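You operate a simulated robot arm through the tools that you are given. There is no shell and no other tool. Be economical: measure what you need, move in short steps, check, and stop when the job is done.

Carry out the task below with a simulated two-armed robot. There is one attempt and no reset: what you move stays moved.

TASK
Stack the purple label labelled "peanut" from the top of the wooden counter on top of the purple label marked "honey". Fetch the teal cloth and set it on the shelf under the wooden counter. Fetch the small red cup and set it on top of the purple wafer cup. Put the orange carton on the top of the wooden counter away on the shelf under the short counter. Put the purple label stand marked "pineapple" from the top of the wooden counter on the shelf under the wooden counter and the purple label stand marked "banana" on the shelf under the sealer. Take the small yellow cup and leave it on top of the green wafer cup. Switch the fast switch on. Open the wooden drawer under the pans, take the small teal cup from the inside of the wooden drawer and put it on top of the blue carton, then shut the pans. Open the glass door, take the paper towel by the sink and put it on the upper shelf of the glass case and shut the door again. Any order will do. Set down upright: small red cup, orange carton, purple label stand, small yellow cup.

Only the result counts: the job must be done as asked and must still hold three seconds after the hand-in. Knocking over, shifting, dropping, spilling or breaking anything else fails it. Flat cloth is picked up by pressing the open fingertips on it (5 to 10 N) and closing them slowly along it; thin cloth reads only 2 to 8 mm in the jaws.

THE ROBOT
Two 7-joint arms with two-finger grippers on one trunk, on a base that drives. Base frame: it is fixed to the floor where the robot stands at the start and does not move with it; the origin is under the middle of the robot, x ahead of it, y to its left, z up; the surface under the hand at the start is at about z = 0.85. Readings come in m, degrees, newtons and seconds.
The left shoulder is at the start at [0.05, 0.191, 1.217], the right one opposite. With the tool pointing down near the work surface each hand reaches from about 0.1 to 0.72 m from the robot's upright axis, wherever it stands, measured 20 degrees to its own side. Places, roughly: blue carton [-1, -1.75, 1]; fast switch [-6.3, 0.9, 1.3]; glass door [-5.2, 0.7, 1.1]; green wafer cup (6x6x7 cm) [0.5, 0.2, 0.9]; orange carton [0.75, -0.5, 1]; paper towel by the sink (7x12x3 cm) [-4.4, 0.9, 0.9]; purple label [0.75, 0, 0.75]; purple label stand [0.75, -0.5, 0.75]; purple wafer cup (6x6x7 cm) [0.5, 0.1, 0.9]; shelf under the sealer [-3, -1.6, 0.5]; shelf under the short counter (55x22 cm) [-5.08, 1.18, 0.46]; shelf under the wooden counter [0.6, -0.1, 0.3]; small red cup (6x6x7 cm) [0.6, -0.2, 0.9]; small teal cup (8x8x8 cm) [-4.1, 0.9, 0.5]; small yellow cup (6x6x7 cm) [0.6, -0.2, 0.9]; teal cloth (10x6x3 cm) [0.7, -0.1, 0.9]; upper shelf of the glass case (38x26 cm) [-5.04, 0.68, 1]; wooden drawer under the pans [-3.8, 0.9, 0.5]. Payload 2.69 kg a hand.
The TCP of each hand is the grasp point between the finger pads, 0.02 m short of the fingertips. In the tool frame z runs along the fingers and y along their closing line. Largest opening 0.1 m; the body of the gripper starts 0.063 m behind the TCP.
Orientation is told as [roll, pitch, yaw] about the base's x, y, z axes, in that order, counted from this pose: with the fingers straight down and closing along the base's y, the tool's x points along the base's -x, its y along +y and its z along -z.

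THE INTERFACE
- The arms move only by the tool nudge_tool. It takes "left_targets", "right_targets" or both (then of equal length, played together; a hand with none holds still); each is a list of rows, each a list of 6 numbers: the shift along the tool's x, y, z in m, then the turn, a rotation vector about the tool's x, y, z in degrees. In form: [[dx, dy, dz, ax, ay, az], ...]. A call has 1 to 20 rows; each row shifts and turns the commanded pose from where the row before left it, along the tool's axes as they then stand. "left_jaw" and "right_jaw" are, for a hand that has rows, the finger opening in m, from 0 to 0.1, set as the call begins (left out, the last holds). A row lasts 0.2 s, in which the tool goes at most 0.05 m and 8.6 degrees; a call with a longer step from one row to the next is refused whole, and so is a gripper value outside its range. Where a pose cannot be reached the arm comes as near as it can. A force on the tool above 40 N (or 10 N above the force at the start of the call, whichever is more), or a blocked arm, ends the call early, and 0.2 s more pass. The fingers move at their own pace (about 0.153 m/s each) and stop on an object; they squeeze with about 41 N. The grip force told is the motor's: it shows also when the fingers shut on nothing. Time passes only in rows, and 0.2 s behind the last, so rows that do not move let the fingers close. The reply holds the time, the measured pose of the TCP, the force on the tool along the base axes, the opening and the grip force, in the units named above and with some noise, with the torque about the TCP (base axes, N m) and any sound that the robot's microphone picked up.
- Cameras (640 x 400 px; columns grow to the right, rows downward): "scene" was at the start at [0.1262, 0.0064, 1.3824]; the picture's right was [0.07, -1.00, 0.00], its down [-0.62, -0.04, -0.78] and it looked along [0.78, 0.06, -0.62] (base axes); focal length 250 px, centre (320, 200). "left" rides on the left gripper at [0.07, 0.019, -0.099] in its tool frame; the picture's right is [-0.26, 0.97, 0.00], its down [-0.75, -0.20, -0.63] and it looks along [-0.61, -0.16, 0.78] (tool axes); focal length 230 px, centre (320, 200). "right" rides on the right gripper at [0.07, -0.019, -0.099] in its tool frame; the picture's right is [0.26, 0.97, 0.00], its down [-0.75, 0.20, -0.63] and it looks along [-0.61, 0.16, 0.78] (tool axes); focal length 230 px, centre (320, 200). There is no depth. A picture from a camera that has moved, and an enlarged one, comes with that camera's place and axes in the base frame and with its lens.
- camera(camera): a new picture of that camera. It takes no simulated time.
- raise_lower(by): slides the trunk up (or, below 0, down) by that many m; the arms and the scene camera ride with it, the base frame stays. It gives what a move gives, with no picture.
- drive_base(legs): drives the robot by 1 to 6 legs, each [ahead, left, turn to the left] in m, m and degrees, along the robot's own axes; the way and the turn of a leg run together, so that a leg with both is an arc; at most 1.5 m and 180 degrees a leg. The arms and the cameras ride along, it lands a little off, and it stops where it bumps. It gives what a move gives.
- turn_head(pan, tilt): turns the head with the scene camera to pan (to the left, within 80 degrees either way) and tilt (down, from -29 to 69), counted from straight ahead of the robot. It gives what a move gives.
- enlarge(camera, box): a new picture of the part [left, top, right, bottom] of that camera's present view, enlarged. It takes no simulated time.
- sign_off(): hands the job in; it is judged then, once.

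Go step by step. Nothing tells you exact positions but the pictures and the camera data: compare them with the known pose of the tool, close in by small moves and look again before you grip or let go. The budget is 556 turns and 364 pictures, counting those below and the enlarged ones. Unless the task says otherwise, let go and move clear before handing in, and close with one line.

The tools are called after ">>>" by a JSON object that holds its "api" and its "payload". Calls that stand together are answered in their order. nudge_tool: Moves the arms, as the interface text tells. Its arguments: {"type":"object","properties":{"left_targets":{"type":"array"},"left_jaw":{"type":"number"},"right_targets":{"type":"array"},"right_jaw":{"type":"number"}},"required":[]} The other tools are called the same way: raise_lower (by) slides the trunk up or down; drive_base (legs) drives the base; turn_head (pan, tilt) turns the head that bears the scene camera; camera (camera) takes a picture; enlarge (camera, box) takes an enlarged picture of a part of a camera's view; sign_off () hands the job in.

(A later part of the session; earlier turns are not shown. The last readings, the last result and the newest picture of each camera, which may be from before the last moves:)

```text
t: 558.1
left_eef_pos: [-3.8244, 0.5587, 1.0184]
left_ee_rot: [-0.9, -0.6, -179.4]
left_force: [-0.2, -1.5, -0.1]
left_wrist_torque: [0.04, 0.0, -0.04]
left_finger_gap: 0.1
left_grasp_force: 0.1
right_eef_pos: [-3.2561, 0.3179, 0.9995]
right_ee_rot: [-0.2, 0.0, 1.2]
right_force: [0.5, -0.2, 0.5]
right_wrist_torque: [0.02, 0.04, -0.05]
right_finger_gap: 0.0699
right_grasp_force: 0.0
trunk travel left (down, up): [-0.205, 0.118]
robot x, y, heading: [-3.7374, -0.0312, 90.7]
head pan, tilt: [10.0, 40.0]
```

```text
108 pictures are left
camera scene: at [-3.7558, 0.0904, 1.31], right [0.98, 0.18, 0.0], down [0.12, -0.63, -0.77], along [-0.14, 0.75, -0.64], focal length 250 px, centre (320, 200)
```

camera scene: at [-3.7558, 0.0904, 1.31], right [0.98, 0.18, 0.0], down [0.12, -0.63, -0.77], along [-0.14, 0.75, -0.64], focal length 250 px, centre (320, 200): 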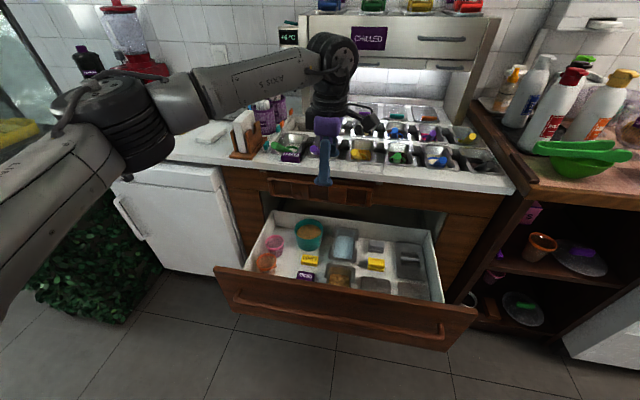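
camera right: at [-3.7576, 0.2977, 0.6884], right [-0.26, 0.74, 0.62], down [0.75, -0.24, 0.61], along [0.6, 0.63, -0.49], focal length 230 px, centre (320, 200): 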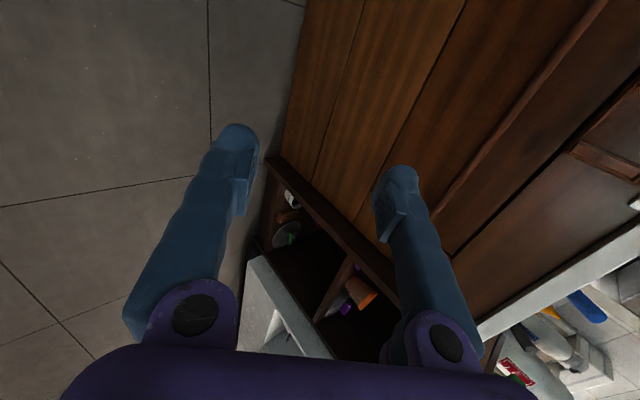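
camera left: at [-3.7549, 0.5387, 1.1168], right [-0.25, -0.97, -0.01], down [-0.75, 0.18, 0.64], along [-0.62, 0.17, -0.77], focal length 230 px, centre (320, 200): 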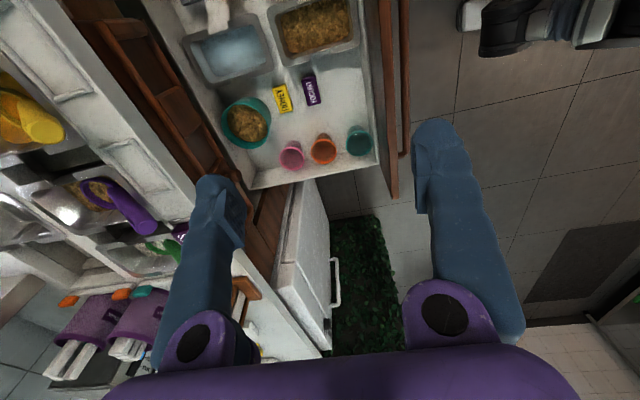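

The drawer holds a larger teal bowl and a small teal cup at the front-left corner. The stated place ([-4.1, 0.9] when closed) fits the small one. I'll zoom in.

>>> {"api": "enlarge", "payload": {"camera": "left", "box": [200, 70, 400, 200]}}

>>> {"api": "enlarge", "payload": {"camera": "scene", "box": [225, 205, 345, 300]}}

```text
3.08 times, centred on (300, 135) of left
camera zoom: at [-3.7549, 0.5387, 1.1168], right [-0.25, -0.97, -0.01], down [-0.75, 0.18, 0.64], along [-0.62, 0.17, -0.77], focal length 708 px, centre (382, 400)
```

zoom: 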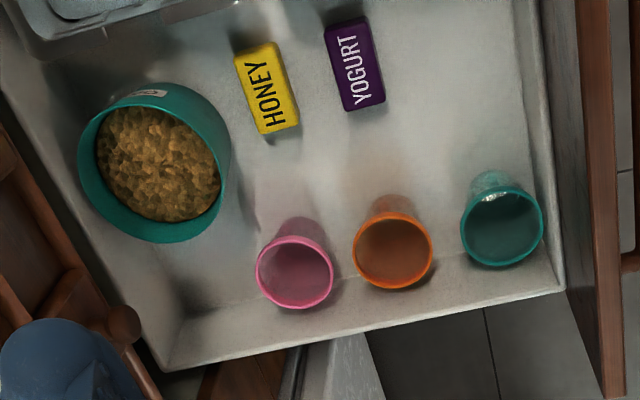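

```text
4.21 times, centred on (285, 252) of scene
camera zoom: at [-3.7558, 0.0904, 1.31], right [0.98, 0.18, 0.0], down [0.12, -0.63, -0.77], along [-0.14, 0.75, -0.64], focal length 1054 px, centre (467, -21)
```

zoom: 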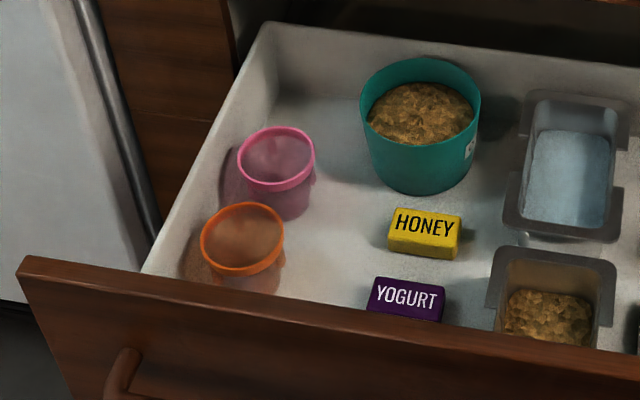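

The drawer floor is at z of about 0.46, so the small teal cup is about 7.5 cm across with its rim at z of about 0.53, centred at [-4.06, 0.51]. It sits in a corner next to the orange cup. I'll hover above it and try turning the hand diagonally.

>>> {"api": "nudge_tool", "payload": {"left_targets": [[-0.04, 0.0075, 0, 0, 0, 0], [-0.04, 0.0075, 0, 0, 0, 0], [-0.04, 0.0075, 0, 0, 0, 0], [-0.04, 0.0075, 0, 0, 0, 0], [-0.04, 0.0075, 0, 0, 0, 0], [-0.04, 0.0075, 0, 0, 0, 0], [0, 0, 0, 0, 0, -8.5], [0, 0, 0, 0, 0, -8.5], [0, 0, 0, 0, 0, -8.5], [0, 0, 0, 0, 0, -8.5], [0, 0, 0, 0, 0, -8.5], [0, 0, 0, 0, 0, 0]]}}

>>> {"api": "camera", "payload": {"camera": "left"}}

>>> {"api": "camera", "payload": {"camera": "scene"}}

```text
t: 560.7
left_eef_pos: [-4.0632, 0.5106, 1.0186]
left_ee_rot: [-1.1, 0.1, -136.7]
left_force: [-0.3, 0.0, -0.1]
left_wrist_torque: [0.02, 0.02, -0.01]
left_finger_gap: 0.1001
left_grasp_force: 0.1
right_eef_pos: [-3.2565, 0.318, 0.9989]
right_ee_rot: [-0.2, 0.0, 1.2]
right_force: [-0.2, 0.4, 0.5]
right_wrist_torque: [-0.03, 0.01, -0.02]
right_finger_gap: 0.07
right_grasp_force: 0.1
trunk travel left (down, up): [-0.205, 0.118]
robot x, y, heading: [-3.7398, -0.0347, 90.5]
head pan, tilt: [10.0, 40.0]
```

```text
105 pictures are left
camera left: at [-3.9989, 0.5424, 1.1186], right [0.47, -0.88, -0.02], down [-0.68, -0.38, 0.63], along [-0.56, -0.29, -0.77], focal length 230 px, centre (320, 200)
```

left: 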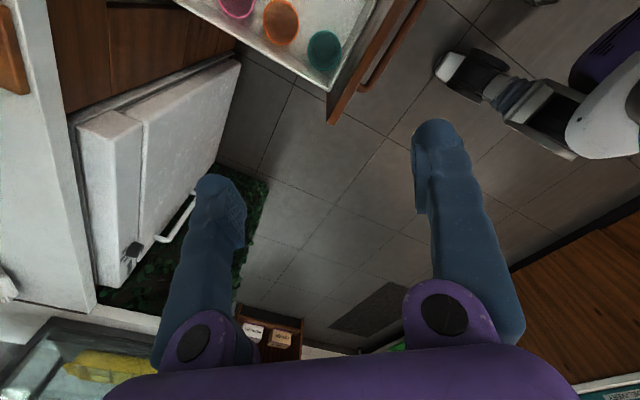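

```text
104 pictures are left
camera scene: at [-3.7557, 0.0906, 1.3099], right [0.98, 0.18, 0.0], down [0.12, -0.63, -0.77], along [-0.14, 0.75, -0.64], focal length 250 px, centre (320, 200)
```

scene: 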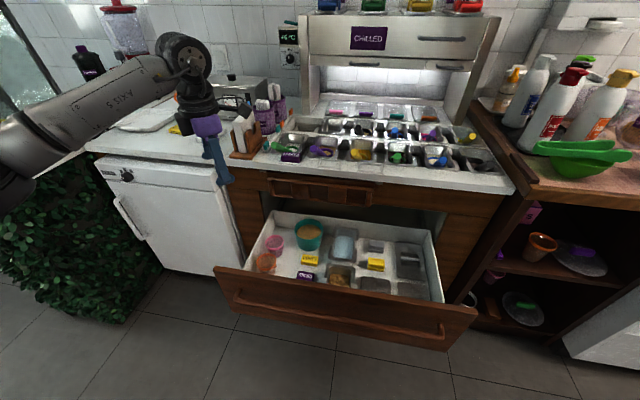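

The diagonal is reachable. I'll zoom in to judge the room around the cup.

>>> {"api": "enlarge", "payload": {"camera": "left", "box": [210, 0, 430, 130]}}

```text
2.91 times, centred on (320, 65) of left
camera zoom: at [-3.9989, 0.5424, 1.1186], right [0.47, -0.88, -0.02], down [-0.68, -0.38, 0.63], along [-0.56, -0.29, -0.77], focal length 669 px, centre (320, 593)
```

zoom: 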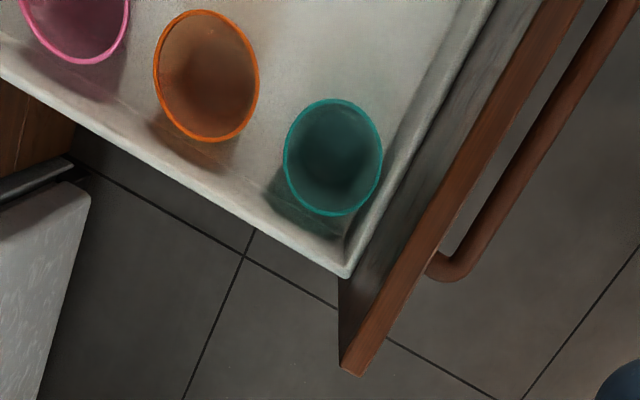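

Measured: front wall at y 0.464, left wall at x -4.114, cup centre [-4.053, 0.513], rim 7.2 cm. Turning a bit more (to -122) gives better clearance. I'll do that, centre, narrow the jaws and lower the trunk.

>>> {"api": "nudge_tool", "payload": {"left_targets": [[0, 0, 0, 0, 0, -7.3], [0, 0, 0, 0, 0, -7.3], [0, 0, 0, 0, 0, 0]], "left_jaw": 0.09}}

>>> {"api": "raise_lower", "payload": {"by": -0.2}}

>>> {"api": "camera", "payload": {"camera": "left"}}

```text
t: 561.5
left_eef_pos: [-4.0621, 0.5108, 1.0184]
left_ee_rot: [-1.0, 0.5, -122.2]
left_force: [0.4, -0.2, 0.5]
left_wrist_torque: [0.01, -0.03, -0.02]
left_finger_gap: 0.0897
left_grasp_force: 0.0
right_eef_pos: [-3.2562, 0.3189, 0.999]
right_ee_rot: [-0.3, -0.1, 1.2]
right_force: [0.5, -0.6, 0.5]
right_wrist_torque: [0.0, 0.02, 0.0]
right_finger_gap: 0.0699
right_grasp_force: 0.0
trunk travel left (down, up): [-0.205, 0.118]
robot x, y, heading: [-3.7435, -0.0323, 90.4]
head pan, tilt: [10.0, 40.0]
```

```text
t: 563.7
left_eef_pos: [-4.0621, 0.5096, 0.818]
left_ee_rot: [-1.1, 0.4, -122.3]
left_force: [-0.1, 0.7, 0.2]
left_wrist_torque: [-0.02, 0.03, 0.03]
left_finger_gap: 0.0901
left_grasp_force: 0.1
right_eef_pos: [-3.2559, 0.3176, 0.7989]
right_ee_rot: [-0.2, -0.2, 1.2]
right_force: [0.5, -0.2, 0.9]
right_wrist_torque: [0.03, 0.0, -0.03]
right_finger_gap: 0.07
right_grasp_force: 0.0
trunk travel left (down, up): [-0.005, 0.318]
robot x, y, heading: [-3.7412, -0.0343, 90.1]
head pan, tilt: [10.0, 40.0]
```

```text
102 pictures are left
camera left: at [-4.01, 0.5575, 0.9188], right [0.68, -0.73, -0.02], down [-0.56, -0.54, 0.63], along [-0.47, -0.42, -0.78], focal length 230 px, centre (320, 200)
```

left: 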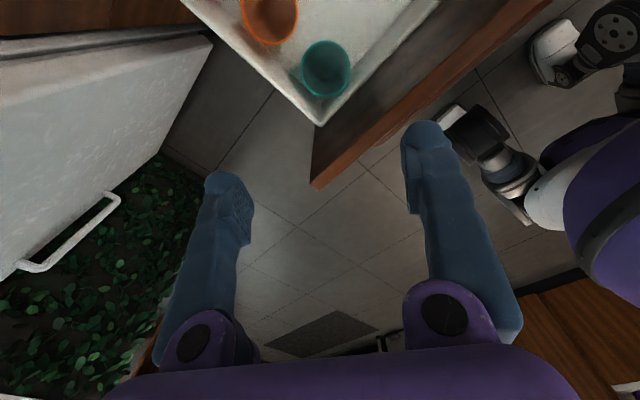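

Centre confirmed. I'll shift 8 mm and lower to just above the rim, then check.

>>> {"api": "nudge_tool", "payload": {"left_targets": [[0.0074, 0.0042, 0.03, 0, 0, 0], [0, 0, 0.045, 0, 0, 0], [0, 0, 0.045, 0, 0, 0], [0, 0, 0.045, 0, 0, 0], [0, 0, 0.045, 0, 0, 0], [0, 0, 0.025, 0, 0, 0], [0, 0, 0, 0, 0, 0]]}}

>>> {"api": "camera", "payload": {"camera": "left"}}

>>> {"api": "camera", "payload": {"camera": "scene"}}

```text
t: 565.3
left_eef_pos: [-4.0573, 0.5206, 0.5836]
left_ee_rot: [-1.0, 0.3, -122.3]
left_force: [0.3, 0.7, 0.1]
left_wrist_torque: [0.02, 0.02, 0.01]
left_finger_gap: 0.09
left_grasp_force: 0.0
right_eef_pos: [-3.2562, 0.3183, 0.8]
right_ee_rot: [-0.2, -0.1, 1.2]
right_force: [0.3, -0.4, -0.1]
right_wrist_torque: [0.0, -0.01, 0.03]
right_finger_gap: 0.0699
right_grasp_force: 0.1
trunk travel left (down, up): [-0.005, 0.318]
robot x, y, heading: [-3.7392, -0.0326, 90.7]
head pan, tilt: [10.0, 40.0]
```

```text
101 pictures are left
camera left: at [-4.0043, 0.5674, 0.6835], right [0.68, -0.73, -0.02], down [-0.56, -0.54, 0.63], along [-0.47, -0.42, -0.78], focal length 230 px, centre (320, 200)
```

left: 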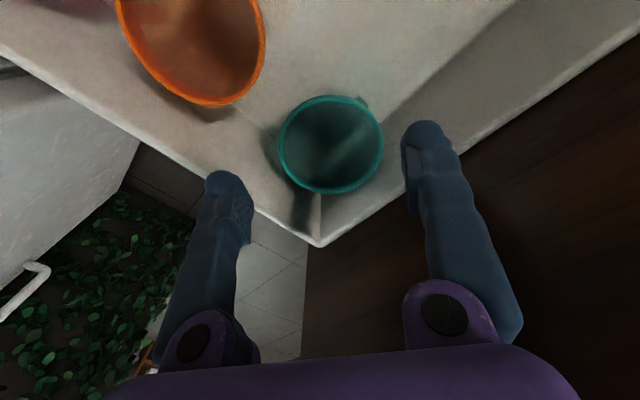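

```text
100 pictures are left
camera scene: at [-3.7556, 0.0907, 1.1099], right [0.98, 0.18, 0.0], down [0.12, -0.63, -0.77], along [-0.14, 0.75, -0.64], focal length 250 px, centre (320, 200)
```

scene: 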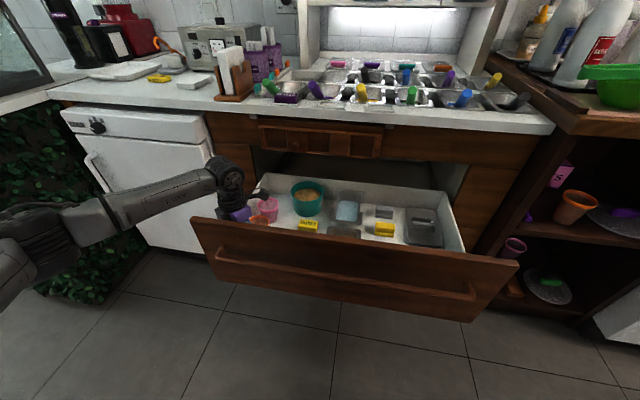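

I'm about 8 mm too far in +y, so I'll correct, narrow the jaws to 8.4 cm and lower in small steps.

>>> {"api": "nudge_tool", "payload": {"left_targets": [[-0.006, 0.005, 0, 0, 0, 0], [0, 0, 0.01, 0, 0, 0], [0, 0, 0.012, 0, 0, 0], [0, 0, 0, 0, 0, 0]], "left_jaw": 0.085}}

>>> {"api": "camera", "payload": {"camera": "left"}}

```text
t: 566.3
left_eef_pos: [-4.0547, 0.5166, 0.5696]
left_ee_rot: [-1.3, 1.1, -122.3]
left_force: [1.7, 1.6, 16.2]
left_wrist_torque: [-0.95, 0.69, 0.22]
left_finger_gap: 0.0845
left_grasp_force: 0.1
right_eef_pos: [-3.2554, 0.3177, 0.7997]
right_ee_rot: [-0.2, 0.1, 1.2]
right_force: [-0.9, 0.5, -0.4]
right_wrist_torque: [0.02, 0.01, 0.02]
right_finger_gap: 0.0698
right_grasp_force: 0.0
trunk travel left (down, up): [-0.005, 0.318]
robot x, y, heading: [-3.7408, -0.0312, 90.8]
head pan, tilt: [10.0, 40.0]
stopped in row 4 (left hand): the force on the tool passed its limit at 41 N (the readings are from after the stop); the commanded pose is now the measured one
```

```text
99 pictures are left
camera left: at [-4.0034, 0.5614, 0.6704], right [0.68, -0.73, -0.03], down [-0.56, -0.55, 0.62], along [-0.47, -0.41, -0.78], focal length 230 px, centre (320, 200)
```

left: 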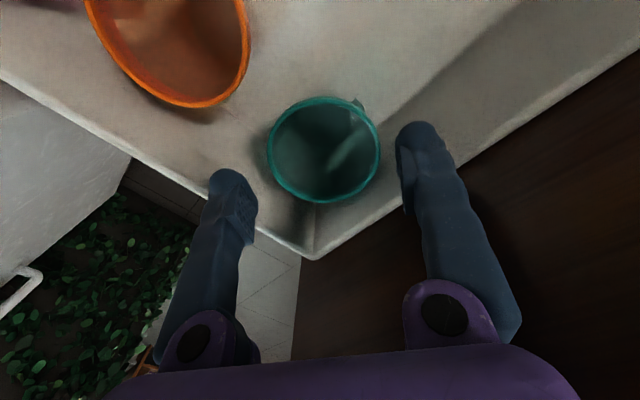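

The left finger is on the drawer wall's rim; there isn't room for an outside grasp. I'll instead pinch the cup's wall on its free side, with one finger inside. I'll lift, turn to yaw 115 and lean the hand 20 degrees so the wrist camera clears the drawer front.

>>> {"api": "nudge_tool", "payload": {"left_targets": [[0, 0, -0.04, 0, 0, 0], [0, 0, -0.045, 0, 0, 0], [0, 0, -0.045, 0, 0, 0], [0, 0, 0, 0, 0, 8.15], [0, 0, 0, 0, 0, 8.15], [0, 0, 0, 0, 0, 8.15], [0, 0, 0, 0, 0, 8.15], [0, 0, 0, 0, 0, 8.15], [0, 0, 0, 0, 0, 8.15], [0, 0, 0, 0, 0, 8.15], [0, 0, 0, 0, 0, 8.15], [0, 0, 0, 0, 0, 8.15], [0, 0, 0, 0, 0, 8.15], [0, 0, 0, 0, 0, 8.15], [0, 0, 0, 0, 0, 8.15], [0, 0, 0, 0, 0, 8.15], [0, 0, 0, 0, 0, 8.15], [0, 0, 0, 0, 0, 8.15], [0, 0, 0, 0, 0, 0]], "left_jaw": 0.05}}

>>> {"api": "nudge_tool", "payload": {"left_targets": [[0, 0, 0, 0, 7, 0], [0, 0, 0, 0, 7, 0], [0, 0, 0, 0, 6, 0], [0, 0, 0, 0, 0, 0]]}}

>>> {"api": "camera", "payload": {"camera": "left"}}

>>> {"api": "camera", "payload": {"camera": "scene"}}

```text
t: 570.3
left_eef_pos: [-4.0548, 0.5122, 0.6953]
left_ee_rot: [-0.2, -1.4, 115.4]
left_force: [0.9, -0.2, 0.3]
left_wrist_torque: [0.02, -0.02, 0.0]
left_finger_gap: 0.0499
left_grasp_force: 0.1
right_eef_pos: [-3.2572, 0.3181, 0.8]
right_ee_rot: [-0.1, -0.2, 1.2]
right_force: [-0.7, 0.0, 0.2]
right_wrist_torque: [-0.03, 0.0, -0.02]
right_finger_gap: 0.07
right_grasp_force: 0.0
trunk travel left (down, up): [-0.005, 0.318]
robot x, y, heading: [-3.7398, -0.0346, 90.3]
head pan, tilt: [10.0, 40.0]
```

```text
t: 571.3
left_eef_pos: [-4.0559, 0.5121, 0.6962]
left_ee_rot: [-0.1, 18.6, 115.5]
left_force: [0.0, -0.2, 0.2]
left_wrist_torque: [0.0, 0.0, 0.0]
left_finger_gap: 0.0501
left_grasp_force: 0.1
right_eef_pos: [-3.2563, 0.3184, 0.8004]
right_ee_rot: [-0.1, -0.1, 1.2]
right_force: [-0.4, -0.5, -0.3]
right_wrist_torque: [-0.03, -0.04, -0.02]
right_finger_gap: 0.0703
right_grasp_force: 0.1
trunk travel left (down, up): [-0.005, 0.318]
robot x, y, heading: [-3.739, -0.0358, 90.4]
head pan, tilt: [10.0, 40.0]
```

```text
98 pictures are left
camera left: at [-4.0593, 0.4719, 0.8135], right [-0.98, -0.19, -0.08], down [-0.21, 0.91, 0.36], along [0.01, 0.37, -0.93], focal length 230 px, centre (320, 200)
```

left: 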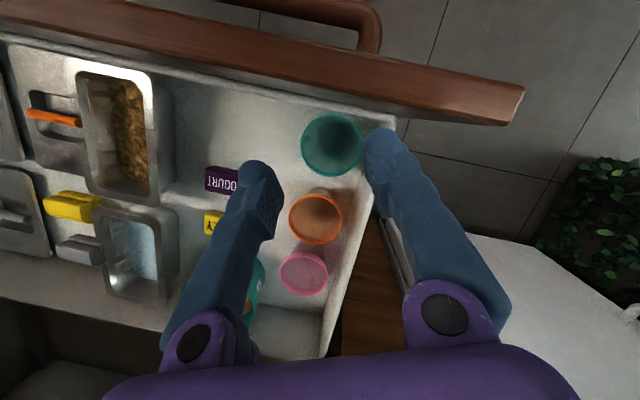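

```text
97 pictures are left
camera scene: at [-3.7556, 0.0907, 1.1099], right [0.98, 0.18, 0.0], down [0.12, -0.63, -0.77], along [-0.14, 0.75, -0.64], focal length 250 px, centre (320, 200)
```

scene: 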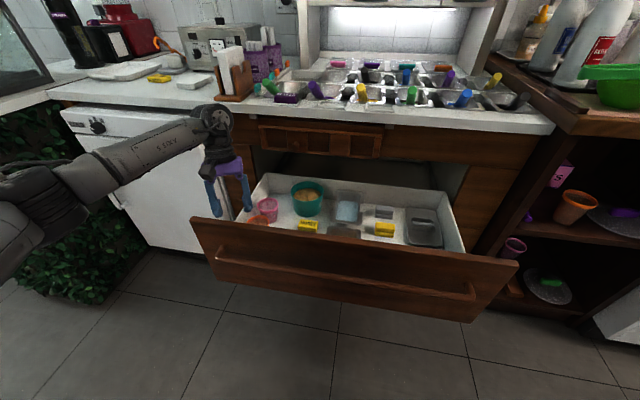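

A fine top view: the cup centre is [-4.056, 0.512], and the free side towards +x is open. I'll bring the fingers over the +x side of its rim, jaws 3.5 cm, and lower to just above it.

>>> {"api": "nudge_tool", "payload": {"left_targets": [[-0.0109, -0.0086, 0.0323, 0, 0, 0], [-0.0109, -0.0086, 0.0323, 0, 0, 0], [-0.0109, -0.0086, 0.0323, 0, 0, 0], [-0.0109, -0.0086, 0.0323, 0, 0, 0], [0, 0, 0, 0, 0, 0]], "left_jaw": 0.035}}

>>> {"api": "camera", "payload": {"camera": "left"}}

```text
t: 572.5
left_eef_pos: [-4.0232, 0.5271, 0.5597]
left_ee_rot: [-0.2, 18.6, 115.5]
left_force: [-0.4, 0.3, 0.6]
left_wrist_torque: [0.02, 0.01, 0.01]
left_finger_gap: 0.0352
left_grasp_force: 0.0
right_eef_pos: [-3.2569, 0.3188, 0.7996]
right_ee_rot: [-0.2, -0.2, 1.3]
right_force: [0.2, -0.5, -0.6]
right_wrist_torque: [0.05, 0.0, -0.01]
right_finger_gap: 0.0703
right_grasp_force: 0.0
trunk travel left (down, up): [-0.005, 0.318]
robot x, y, heading: [-3.7386, -0.0351, 90.5]
head pan, tilt: [10.0, 40.0]
```

```text
96 pictures are left
camera left: at [-4.0262, 0.4867, 0.6764], right [-0.98, -0.2, -0.08], down [-0.21, 0.91, 0.36], along [0.01, 0.37, -0.93], focal length 230 px, centre (320, 200)
```

left: 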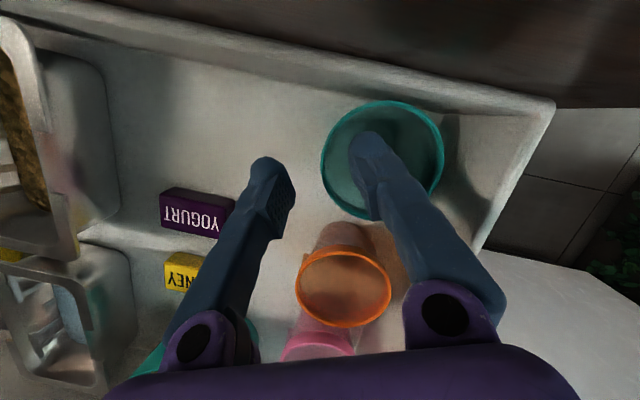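

The inner finger is over the cup's inside and the outer finger is outside. I'll lower 4 cm and close on the wall.

>>> {"api": "nudge_tool", "payload": {"left_targets": [[-0.0068, 0, 0.0204, 0, 0, 0], [-0.0068, 0, 0.0204, 0, 0, 0], [0, 0, 0, 0, 0, 0]]}}

>>> {"api": "camera", "payload": {"camera": "left"}}

```text
t: 573.3
left_eef_pos: [-4.0245, 0.5267, 0.5176]
left_ee_rot: [-0.2, 18.6, 115.5]
left_force: [0.2, 0.1, 1.3]
left_wrist_torque: [-0.01, 0.0, 0.0]
left_finger_gap: 0.0348
left_grasp_force: 0.1
right_eef_pos: [-3.257, 0.3184, 0.7989]
right_ee_rot: [-0.1, -0.2, 1.2]
right_force: [0.1, -0.5, 0.5]
right_wrist_torque: [-0.03, 0.0, -0.01]
right_finger_gap: 0.0704
right_grasp_force: 0.0
trunk travel left (down, up): [-0.005, 0.318]
robot x, y, heading: [-3.7452, -0.0325, 90.5]
head pan, tilt: [10.0, 40.0]
```

```text
95 pictures are left
camera left: at [-4.0265, 0.4876, 0.6345], right [-0.98, -0.2, -0.08], down [-0.21, 0.91, 0.36], along [0.01, 0.37, -0.93], focal length 230 px, centre (320, 200)
```

left: 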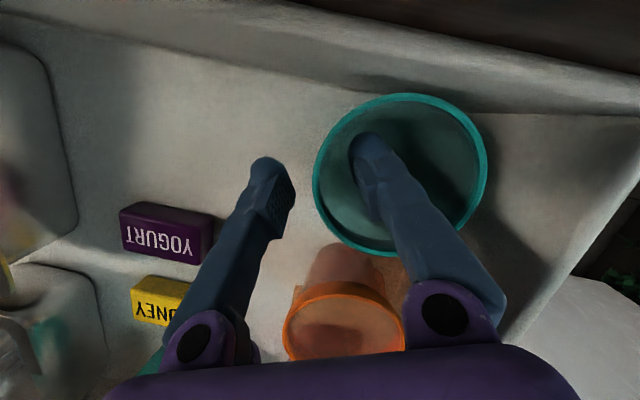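

>>> {"api": "nudge_tool", "payload": {"left_targets": [[0, 0, 0, 0, 0, 0], [0, 0, 0, 0, 0, 0], [0, 0, 0, 0, 0, 0]], "left_jaw": 0.0}}

>>> {"api": "camera", "payload": {"camera": "left"}}

```text
t: 574.1
left_eef_pos: [-4.0237, 0.5285, 0.5183]
left_ee_rot: [-0.1, 18.7, 115.6]
left_force: [-0.1, 0.7, 0.9]
left_wrist_torque: [-0.06, 0.04, -0.02]
left_finger_gap: 0.0058
left_grasp_force: 32.9
right_eef_pos: [-3.2573, 0.3182, 0.7997]
right_ee_rot: [-0.1, -0.2, 1.3]
right_force: [-0.5, 0.2, -0.8]
right_wrist_torque: [-0.04, 0.04, 0.01]
right_finger_gap: 0.07
right_grasp_force: 0.1
trunk travel left (down, up): [-0.005, 0.318]
robot x, y, heading: [-3.7406, -0.0325, 90.6]
head pan, tilt: [10.0, 40.0]
```

```text
94 pictures are left
camera left: at [-4.0266, 0.4875, 0.6349], right [-0.98, -0.2, -0.08], down [-0.21, 0.91, 0.36], along [0.01, 0.37, -0.93], focal length 230 px, centre (320, 200)
```

left: 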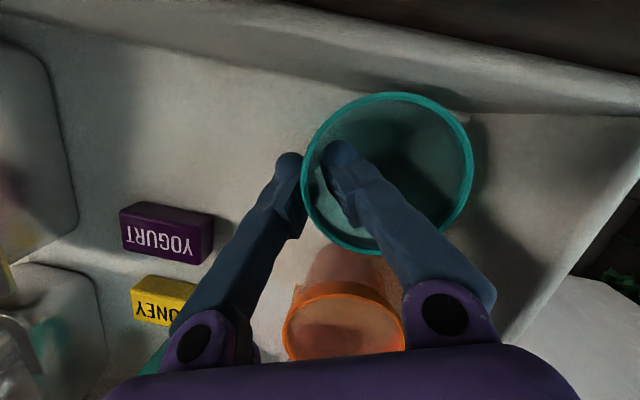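

The wall is pinched (5.8 mm). I'll lift straight up and look.

>>> {"api": "nudge_tool", "payload": {"left_targets": [[0.0064, 0, -0.019, 0, 0, 0], [0.0128, 0, -0.0379, 0, 0, 0], [0.0128, 0, -0.0379, 0, 0, 0], [0.0128, 0, -0.0379, 0, 0, 0], [0.0128, 0, -0.0379, 0, 0, 0], [0.0128, 0, -0.0379, 0, 0, 0], [0, 0, 0, 0, 0, 0]]}}

>>> {"api": "camera", "payload": {"camera": "left"}}

>>> {"api": "camera", "payload": {"camera": "scene"}}

```text
t: 575.7
left_eef_pos: [-4.0245, 0.5258, 0.7342]
left_ee_rot: [-0.1, 18.7, 115.5]
left_force: [0.1, -0.6, 0.0]
left_wrist_torque: [0.02, 0.01, 0.0]
left_finger_gap: 0.0062
left_grasp_force: 33.1
right_eef_pos: [-3.2571, 0.3176, 0.7997]
right_ee_rot: [-0.2, -0.1, 1.3]
right_force: [-0.1, 0.3, 0.3]
right_wrist_torque: [0.02, 0.0, 0.03]
right_finger_gap: 0.0699
right_grasp_force: 0.0
trunk travel left (down, up): [-0.005, 0.318]
robot x, y, heading: [-3.7395, -0.0339, 90.6]
head pan, tilt: [10.0, 40.0]
```

```text
93 pictures are left
camera left: at [-4.0278, 0.485, 0.8519], right [-0.98, -0.2, -0.08], down [-0.21, 0.91, 0.36], along [0.01, 0.37, -0.93], focal length 230 px, centre (320, 200)
```

left: 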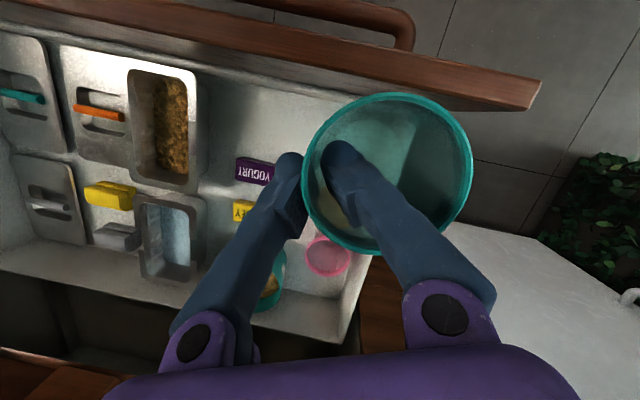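

```text
92 pictures are left
camera scene: at [-3.7556, 0.0906, 1.1099], right [0.98, 0.18, 0.0], down [0.12, -0.63, -0.77], along [-0.14, 0.75, -0.64], focal length 250 px, centre (320, 200)
```

scene: 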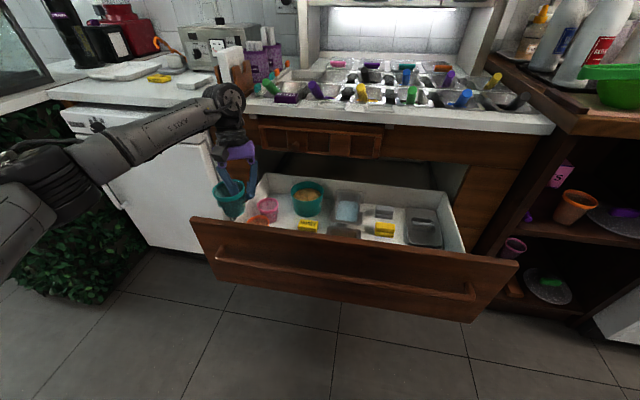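

The teal cup is out. Now I'll shut the drawer with the right hand. First I'll raise and draw back the cup, shift the base left so the right hand faces the drawer's middle, and tilt the right hand forward with closed fingers.

>>> {"api": "nudge_tool", "payload": {"left_targets": [[0.0325, 0.0108, -0.026, 0, 0, 0], [0.0325, 0.0108, -0.026, 0, 0, 0], [0.0325, 0.0108, -0.026, 0, 0, 0], [0.0325, 0.0108, -0.026, 0, 0, 0], [0.0325, 0.0108, -0.026, 0, 0, 0], [0.0325, 0.0108, -0.026, 0, 0, 0], [0.0325, 0.0108, -0.026, 0, 0, 0], [0.0325, 0.0108, -0.026, 0, 0, 0], [0, 0, 0, 0, 0, 0]]}}

>>> {"api": "drive_base", "payload": {"legs": [[-0.25, 0, 0], [0, 0.3, 0]]}}

>>> {"api": "nudge_tool", "payload": {"right_targets": [[0.035, 0, 0, 0, 0, 0], [0.035, 0, 0, 0, 0, 0], [0.035, 0, 0, 0, 0, 0], [0.035, 0, 0, 0, 0, 0], [0.035, 0, 0, 0, 0, 0], [0.035, 0, 0, 0, 0, 0], [0, 0, 0, -8, 0, 0], [0, 0, 0, -8, 0, 0], [0, 0, 0, -8, 0, 0], [0, 0, 0, -8, 0, 0], [0, 0, 0, -8, 0, 0], [0, -0.0257, 0.0306, 0, 0, 0], [0, -0.0257, 0.0306, 0, 0, 0], [0, -0.0257, 0.0306, 0, 0, 0], [0, -0.0257, 0.0306, 0, 0, 0], [0, 0, 0, 0, 0, 0]], "right_jaw": 0.0}}

>>> {"api": "turn_head", "payload": {"pan": -15, "tilt": 40}}

>>> {"api": "camera", "payload": {"camera": "scene"}}

```text
t: 577.7
left_eef_pos: [-4.0236, 0.3269, 1.0154]
left_ee_rot: [-0.3, 18.6, 115.4]
left_force: [0.3, 0.3, 0.0]
left_wrist_torque: [0.03, 0.0, 0.01]
left_finger_gap: 0.006
left_grasp_force: 33.3
right_eef_pos: [-3.2569, 0.3194, 0.7994]
right_ee_rot: [-0.3, -0.1, 1.3]
right_force: [-0.5, 0.1, 0.7]
right_wrist_torque: [0.02, -0.03, -0.01]
right_finger_gap: 0.07
right_grasp_force: 0.0
trunk travel left (down, up): [-0.005, 0.318]
robot x, y, heading: [-3.742, -0.0303, 90.7]
head pan, tilt: [10.0, 40.0]
```

```text
t: 582.4
left_eef_pos: [-4.3238, 0.0753, 1.0145]
left_ee_rot: [-0.1, 18.6, 116.0]
left_force: [-0.2, -0.1, -0.1]
left_wrist_torque: [-0.01, -0.01, -0.01]
left_finger_gap: 0.0061
left_grasp_force: 32.7
right_eef_pos: [-3.5549, 0.0723, 0.7989]
right_ee_rot: [-0.2, -0.1, 1.8]
right_force: [0.2, -0.3, 0.3]
right_wrist_torque: [0.0, 0.01, 0.03]
right_finger_gap: 0.0699
right_grasp_force: 0.0
trunk travel left (down, up): [-0.005, 0.318]
robot x, y, heading: [-4.0324, -0.2857, 91.1]
head pan, tilt: [10.0, 40.0]
```

```text
t: 585.8
left_eef_pos: [-4.3225, 0.0748, 1.0151]
left_ee_rot: [-0.1, 18.5, 116.0]
left_force: [-0.3, -0.2, -0.5]
left_wrist_torque: [0.02, 0.01, -0.02]
left_finger_gap: 0.0061
left_grasp_force: 32.9
right_eef_pos: [-3.7579, 0.139, 0.6491]
right_ee_rot: [39.8, -0.1, 1.6]
right_force: [0.2, 0.6, 0.1]
right_wrist_torque: [0.03, 0.01, 0.02]
right_finger_gap: 0.0
right_grasp_force: 29.7
right hand out of reach, approached as far as the arm can: row 9, 10, 11
trunk travel left (down, up): [-0.005, 0.318]
robot x, y, heading: [-4.0344, -0.2838, 90.9]
head pan, tilt: [10.0, 40.0]
```

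```text
t: 586.6
left_eef_pos: [-4.3229, 0.0744, 1.0161]
left_ee_rot: [0.0, 18.6, 116.0]
left_force: [-0.4, 0.6, -1.1]
left_wrist_torque: [0.03, -0.01, 0.02]
left_finger_gap: 0.006
left_grasp_force: 32.3
right_eef_pos: [-3.7585, 0.1386, 0.6492]
right_ee_rot: [39.8, -0.1, 1.6]
right_force: [0.1, -0.9, -0.3]
right_wrist_torque: [-0.03, -0.01, 0.02]
right_finger_gap: 0.0
right_grasp_force: 29.7
trunk travel left (down, up): [-0.005, 0.318]
robot x, y, heading: [-4.0393, -0.2833, 90.7]
head pan, tilt: [-15.0, 40.0]
```

```text
91 pictures are left
camera scene: at [-4.0148, -0.1609, 1.1099], right [0.97, -0.24, 0.0], down [-0.16, -0.62, -0.77], along [0.19, 0.74, -0.64], focal length 250 px, centre (320, 200)
```

scene: 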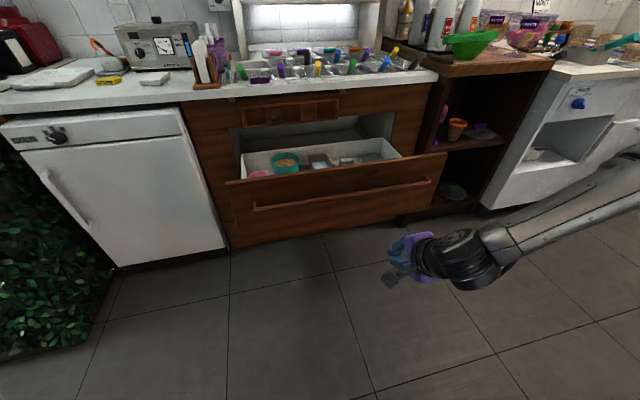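

The tips are level with the strip above the bar. I'll raise 8 mm and drive forward until they meet the drawer front.

>>> {"api": "nudge_tool", "payload": {"right_targets": [[0, 0.0051, -0.0061, 0, 0, 0], [0, 0, 0, 0, 0, 0]]}}

>>> {"api": "drive_base", "payload": {"legs": [[0.32, 0, -0.5]]}}

>>> {"api": "camera", "payload": {"camera": "scene"}}

```text
t: 587.2
left_eef_pos: [-4.3225, 0.0748, 1.016]
left_ee_rot: [0.0, 18.6, 116.0]
left_force: [-0.2, -0.1, -0.4]
left_wrist_torque: [0.01, -0.03, 0.01]
left_finger_gap: 0.0059
left_grasp_force: 32.5
right_eef_pos: [-3.7596, 0.1382, 0.6584]
right_ee_rot: [39.8, -0.1, 1.7]
right_force: [-0.8, 0.2, 0.3]
right_wrist_torque: [-0.01, 0.02, 0.01]
right_finger_gap: 0.0
right_grasp_force: 30.0
trunk travel left (down, up): [-0.005, 0.318]
robot x, y, heading: [-4.0374, -0.2801, 91.0]
head pan, tilt: [-15.0, 40.0]
```

```text
t: 589.4
left_eef_pos: [-4.3218, 0.4029, 1.0166]
left_ee_rot: [-0.1, 18.6, 115.1]
left_force: [-0.3, -1.2, 0.0]
left_wrist_torque: [0.02, -0.03, 0.04]
left_finger_gap: 0.0058
left_grasp_force: 32.4
right_eef_pos: [-3.7562, 0.4582, 0.6587]
right_ee_rot: [39.8, -0.1, 0.9]
right_force: [0.2, 0.2, -0.9]
right_wrist_torque: [-0.02, 0.06, -0.02]
right_finger_gap: 0.0
right_grasp_force: 29.2
trunk travel left (down, up): [-0.005, 0.318]
robot x, y, heading: [-4.04, 0.043, 90.3]
head pan, tilt: [-15.0, 40.0]
```

```text
90 pictures are left
camera scene: at [-4.0164, 0.1629, 1.1099], right [0.97, -0.26, 0.0], down [-0.16, -0.62, -0.77], along [0.2, 0.74, -0.64], focal length 250 px, centre (320, 200)
```

scene: 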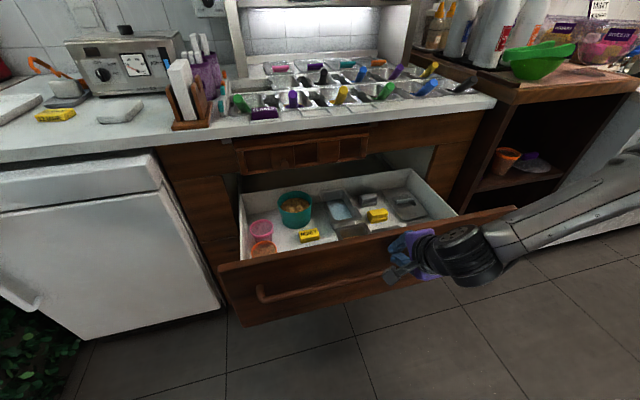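

>>> {"api": "enlarge", "payload": {"camera": "scene", "box": [340, 190, 540, 310]}}

>>> {"api": "camera", "payload": {"camera": "right"}}

```text
3.20 times, centred on (440, 250) of scene
camera zoom: at [-4.0164, 0.1629, 1.1099], right [0.97, -0.26, 0.0], down [-0.16, -0.62, -0.77], along [0.2, 0.74, -0.64], focal length 801 px, centre (-64, 40)
```

zoom: 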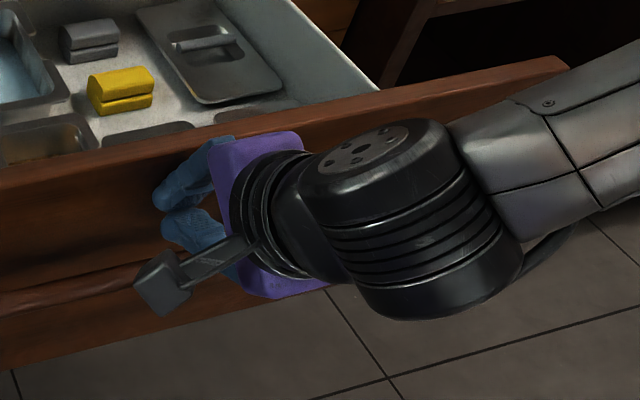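

```text
88 pictures are left
camera right: at [-3.8261, 0.3793, 0.7212], right [-0.27, 0.74, 0.62], down [0.75, -0.24, 0.61], along [0.6, 0.63, -0.49], focal length 230 px, centre (320, 200)
```

right: 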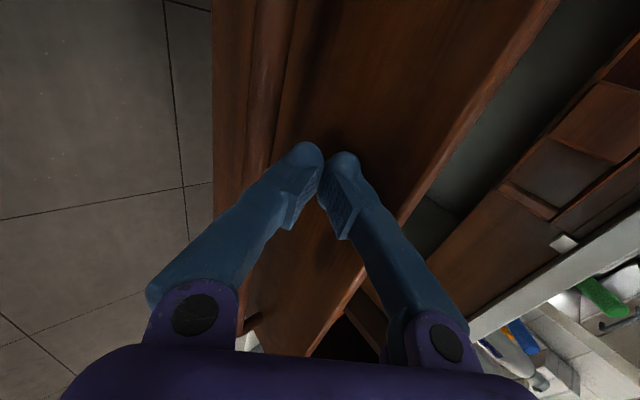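

The tips are just in front of the panel, above the bar. I'll push on.

>>> {"api": "drive_base", "payload": {"legs": [[0.12, 0, 0]]}}

>>> {"api": "camera", "payload": {"camera": "scene"}}

```text
t: 590.6
left_eef_pos: [-4.3212, 0.5202, 1.0159]
left_ee_rot: [0.0, 18.5, 115.2]
left_force: [-0.7, 0.4, -0.2]
left_wrist_torque: [0.01, 0.01, -0.01]
left_finger_gap: 0.0063
left_grasp_force: 32.2
right_eef_pos: [-3.7575, 0.5758, 0.6597]
right_ee_rot: [39.7, -0.1, 0.9]
right_force: [-0.3, -0.3, 0.1]
right_wrist_torque: [-0.03, 0.02, 0.01]
right_finger_gap: 0.0
right_grasp_force: 29.9
trunk travel left (down, up): [-0.005, 0.318]
robot x, y, heading: [-4.0405, 0.1573, 90.0]
head pan, tilt: [-15.0, 40.0]
```

```text
87 pictures are left
camera scene: at [-4.0169, 0.2805, 1.1099], right [0.97, -0.25, 0.0], down [-0.16, -0.62, -0.77], along [0.2, 0.74, -0.64], focal length 250 px, centre (320, 200)
```

scene: 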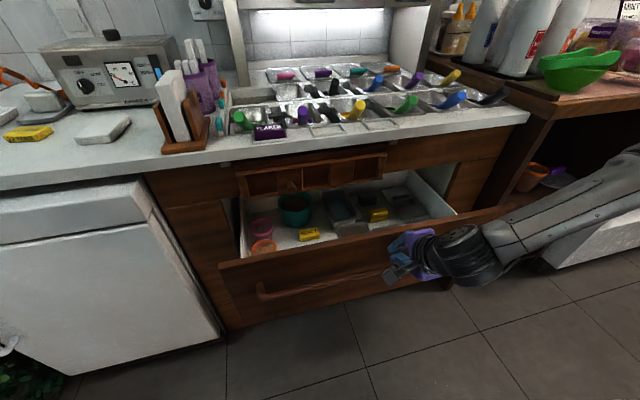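

The drawer is closing. I'll push another 0.13.

>>> {"api": "drive_base", "payload": {"legs": [[0.13, 0, 0]]}}

>>> {"api": "camera", "payload": {"camera": "scene"}}

```text
t: 591.9
left_eef_pos: [-4.3238, 0.6497, 1.0147]
left_ee_rot: [-0.1, 18.7, 115.3]
left_force: [0.1, -0.4, -0.9]
left_wrist_torque: [-0.01, 0.01, 0.01]
left_finger_gap: 0.0058
left_grasp_force: 32.9
right_eef_pos: [-3.7587, 0.7057, 0.6588]
right_ee_rot: [39.8, -0.1, 1.0]
right_force: [-0.5, 0.6, 0.7]
right_wrist_torque: [0.01, -0.01, -0.01]
right_finger_gap: 0.0
right_grasp_force: 29.6
trunk travel left (down, up): [-0.005, 0.318]
robot x, y, heading: [-4.0379, 0.2898, 90.4]
head pan, tilt: [-15.0, 40.0]
```

```text
86 pictures are left
camera scene: at [-4.0176, 0.4103, 1.1099], right [0.97, -0.25, 0.0], down [-0.16, -0.62, -0.77], along [0.19, 0.74, -0.64], focal length 250 px, centre (320, 200)
```

scene: 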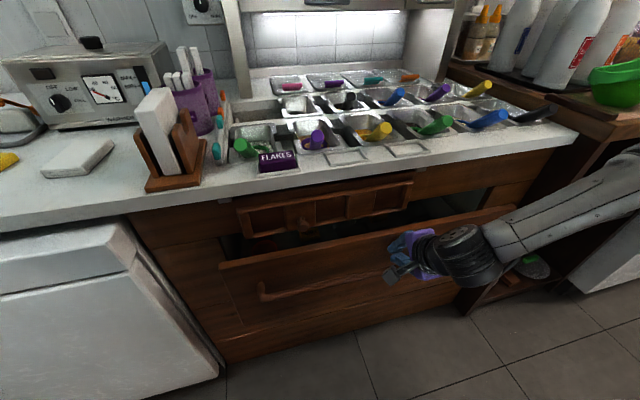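

Nearly closed. I'll push on in two smaller steps.

>>> {"api": "drive_base", "payload": {"legs": [[0.06, 0, 0]]}}

>>> {"api": "camera", "payload": {"camera": "scene"}}

```text
t: 592.9
left_eef_pos: [-4.3243, 0.7101, 1.016]
left_ee_rot: [0.0, 18.5, 115.2]
left_force: [0.1, 0.8, -0.8]
left_wrist_torque: [0.03, 0.0, 0.0]
left_finger_gap: 0.0059
left_grasp_force: 32.3
right_eef_pos: [-3.7594, 0.7658, 0.6586]
right_ee_rot: [39.8, -0.1, 1.1]
right_force: [0.0, 0.3, -0.7]
right_wrist_torque: [0.02, 0.05, 0.02]
right_finger_gap: 0.0
right_grasp_force: 29.3
trunk travel left (down, up): [-0.005, 0.318]
robot x, y, heading: [-4.038, 0.3451, 90.4]
head pan, tilt: [-15.0, 40.0]
```

```text
85 pictures are left
camera scene: at [-4.018, 0.4708, 1.1099], right [0.97, -0.25, 0.0], down [-0.16, -0.62, -0.77], along [0.19, 0.74, -0.64], focal length 250 px, centre (320, 200)
```

scene: 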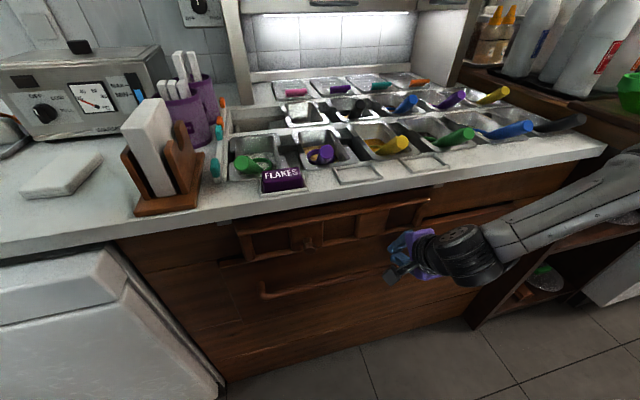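

>>> {"api": "drive_base", "payload": {"legs": [[0.035, 0, 0]]}}

>>> {"api": "enlarge", "payload": {"camera": "scene", "box": [100, 180, 540, 400]}}

```text
t: 593.9
left_eef_pos: [-4.3236, 0.7436, 1.0161]
left_ee_rot: [-0.2, 18.7, 115.3]
left_force: [0.3, -0.3, 1.0]
left_wrist_torque: [0.01, -0.02, -0.03]
left_finger_gap: 0.0058
left_grasp_force: 32.6
right_eef_pos: [-3.7583, 0.7913, 0.6545]
right_ee_rot: [38.6, 0.1, 1.0]
right_force: [-0.5, -1.2, 0.8]
right_wrist_torque: [0.07, 0.03, -0.02]
right_finger_gap: 0.0
right_grasp_force: 29.0
trunk travel left (down, up): [-0.005, 0.318]
robot x, y, heading: [-4.0391, 0.3808, 90.0]
head pan, tilt: [-15.0, 40.0]
stopped in leg 1: the force on the tool passed its limit at 54 N (the readings are from after the stop); the commanded pose is now the measured one
```

```text
1.45 times, centred on (320, 290) of scene
camera zoom: at [-4.0179, 0.5032, 1.11], right [0.97, -0.26, 0.0], down [-0.16, -0.62, -0.77], along [0.2, 0.74, -0.64], focal length 364 px, centre (320, 69)
```

zoom: 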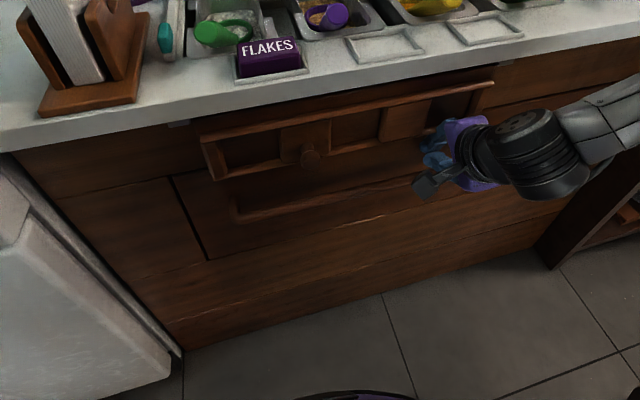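

The push met a firm stop: the drawer is shut. I'll back away, check, raise the trunk and set the right hand upright.

>>> {"api": "drive_base", "payload": {"legs": [[-0.5, 0, 0]]}}

>>> {"api": "raise_lower", "payload": {"by": 0.27}}

>>> {"api": "nudge_tool", "payload": {"right_targets": [[0, 0, -0.04, 8, 0, 0], [0, 0, -0.04, 8, 0, 0], [0, 0, -0.04, 8, 0, 0], [0, 0, -0.04, 8, 0, 0], [0, 0, -0.04, 7, 0, 0], [0, 0, -0.04, 0, 0, 0], [0, 0, 0, 0, 0, -8.2], [0, 0, 0, 0, 0, -8.2], [0, 0, 0, 0, 0, -8.2], [0, 0, 0, 0, 0, -8.2], [0, 0, 0, 0, 0, -8.2], [0, 0, 0, 0, 0, -8.2], [0, 0, 0, 0, 0, 0]], "right_jaw": 0.08}}

>>> {"api": "camera", "payload": {"camera": "scene"}}

```text
t: 596.8
left_eef_pos: [-4.3206, 0.2431, 1.0153]
left_ee_rot: [0.0, 18.6, 115.3]
left_force: [0.1, 0.6, -0.6]
left_wrist_torque: [0.0, -0.01, -0.03]
left_finger_gap: 0.0058
left_grasp_force: 31.7
right_eef_pos: [-3.7576, 0.2909, 0.6539]
right_ee_rot: [38.6, 0.2, 1.0]
right_force: [-0.4, 0.1, 0.3]
right_wrist_torque: [0.04, 0.03, 0.03]
right_finger_gap: 0.0
right_grasp_force: 29.1
trunk travel left (down, up): [-0.005, 0.318]
robot x, y, heading: [-4.0394, -0.1179, 90.1]
head pan, tilt: [-15.0, 40.0]
```

```text
t: 599.5
left_eef_pos: [-4.3211, 0.2437, 1.2857]
left_ee_rot: [-0.1, 18.6, 115.3]
left_force: [-0.3, -0.2, -0.1]
left_wrist_torque: [-0.01, -0.03, 0.04]
left_finger_gap: 0.0062
left_grasp_force: 32.1
right_eef_pos: [-3.7578, 0.2909, 0.924]
right_ee_rot: [38.6, 0.2, 0.9]
right_force: [-0.2, 0.2, 0.0]
right_wrist_torque: [-0.01, 0.0, 0.04]
right_finger_gap: 0.0002
right_grasp_force: 29.3
trunk travel left (down, up): [-0.275, 0.048]
robot x, y, heading: [-4.0363, -0.1205, 90.2]
head pan, tilt: [-15.0, 40.0]
```

```text
t: 602.4
left_eef_pos: [-4.3202, 0.2433, 1.2858]
left_ee_rot: [-0.1, 18.6, 115.3]
left_force: [0.3, -0.3, -0.2]
left_wrist_torque: [0.02, -0.01, 0.02]
left_finger_gap: 0.006
left_grasp_force: 32.0
right_eef_pos: [-3.7541, 0.215, 1.1445]
right_ee_rot: [-0.1, 0.4, 50.3]
right_force: [-0.4, -0.2, 0.4]
right_wrist_torque: [0.01, 0.01, 0.02]
right_finger_gap: 0.08
right_grasp_force: 0.1
trunk travel left (down, up): [-0.275, 0.048]
robot x, y, heading: [-4.0375, -0.1202, 90.5]
head pan, tilt: [-15.0, 40.0]
```

```text
83 pictures are left
camera scene: at [-4.0161, 0.0034, 1.3799], right [0.97, -0.26, 0.0], down [-0.16, -0.62, -0.77], along [0.2, 0.74, -0.64], focal length 250 px, centre (320, 200)
```

scene: 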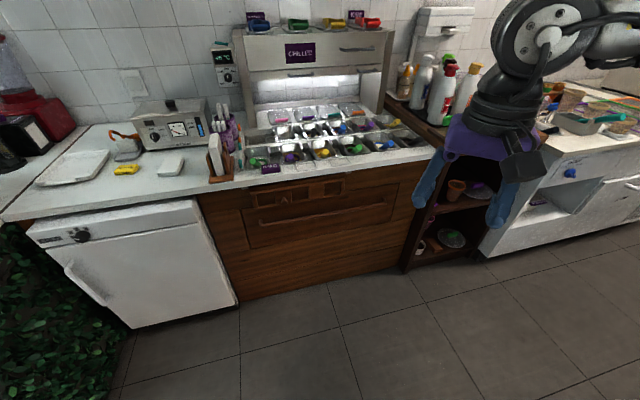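

The drawer is shut and everything on the counter stands. Now I'll carry the teal cup east to the blue carton at about [-1, -1.75].

>>> {"api": "drive_base", "payload": {"legs": [[-0.3, 0, 0], [0, 0, -90], [1.45, -0.1, 0], [1.35, -0.1, 0], [0, 0, -90]]}}

>>> {"api": "turn_head", "payload": {"pan": 10, "tilt": 30}}

>>> {"api": "camera", "payload": {"camera": "scene"}}

```text
t: 625.2
left_eef_pos: [-0.9378, -0.9133, 1.2859]
left_ee_rot: [-0.1, 18.5, -63.1]
left_force: [0.5, 0.2, 0.3]
left_wrist_torque: [-0.02, -0.01, 0.03]
left_finger_gap: 0.0062
left_grasp_force: 32.0
right_eef_pos: [-1.5042, -0.9024, 1.1453]
right_ee_rot: [0.0, 0.4, -128.2]
right_force: [0.1, 0.6, 0.9]
right_wrist_torque: [-0.01, -0.02, 0.01]
right_finger_gap: 0.0802
right_grasp_force: 0.1
trunk travel left (down, up): [-0.275, 0.048]
robot x, y, heading: [-1.2315, -0.5575, -88.0]
head pan, tilt: [-15.0, 40.0]
```

```text
t: 626.1
left_eef_pos: [-0.9379, -0.9136, 1.2864]
left_ee_rot: [-0.1, 18.5, -63.2]
left_force: [0.1, -0.2, -0.6]
left_wrist_torque: [-0.01, 0.02, -0.01]
left_finger_gap: 0.0059
left_grasp_force: 32.2
right_eef_pos: [-1.5034, -0.9014, 1.144]
right_ee_rot: [-0.1, 0.5, -128.3]
right_force: [0.3, -0.6, 0.7]
right_wrist_torque: [0.01, 0.03, 0.03]
right_finger_gap: 0.0801
right_grasp_force: 0.2
trunk travel left (down, up): [-0.275, 0.048]
robot x, y, heading: [-1.2301, -0.5571, -88.4]
head pan, tilt: [10.0, 30.0]
```

```text
82 pictures are left
camera scene: at [-1.2111, -0.6872, 1.3953], right [-0.98, -0.2, 0.0], down [-0.1, 0.49, -0.87], along [0.18, -0.85, -0.5], focal length 250 px, centre (320, 200)
```

scene: 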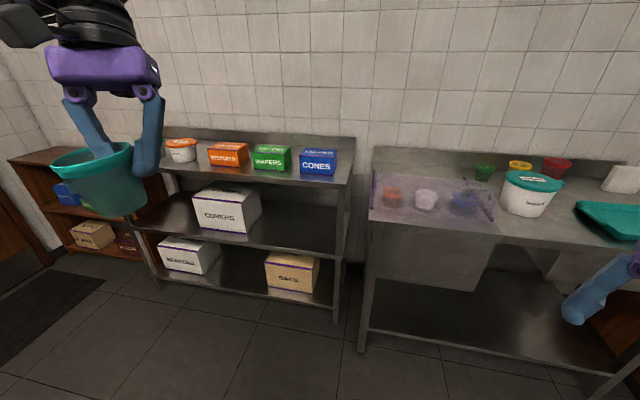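

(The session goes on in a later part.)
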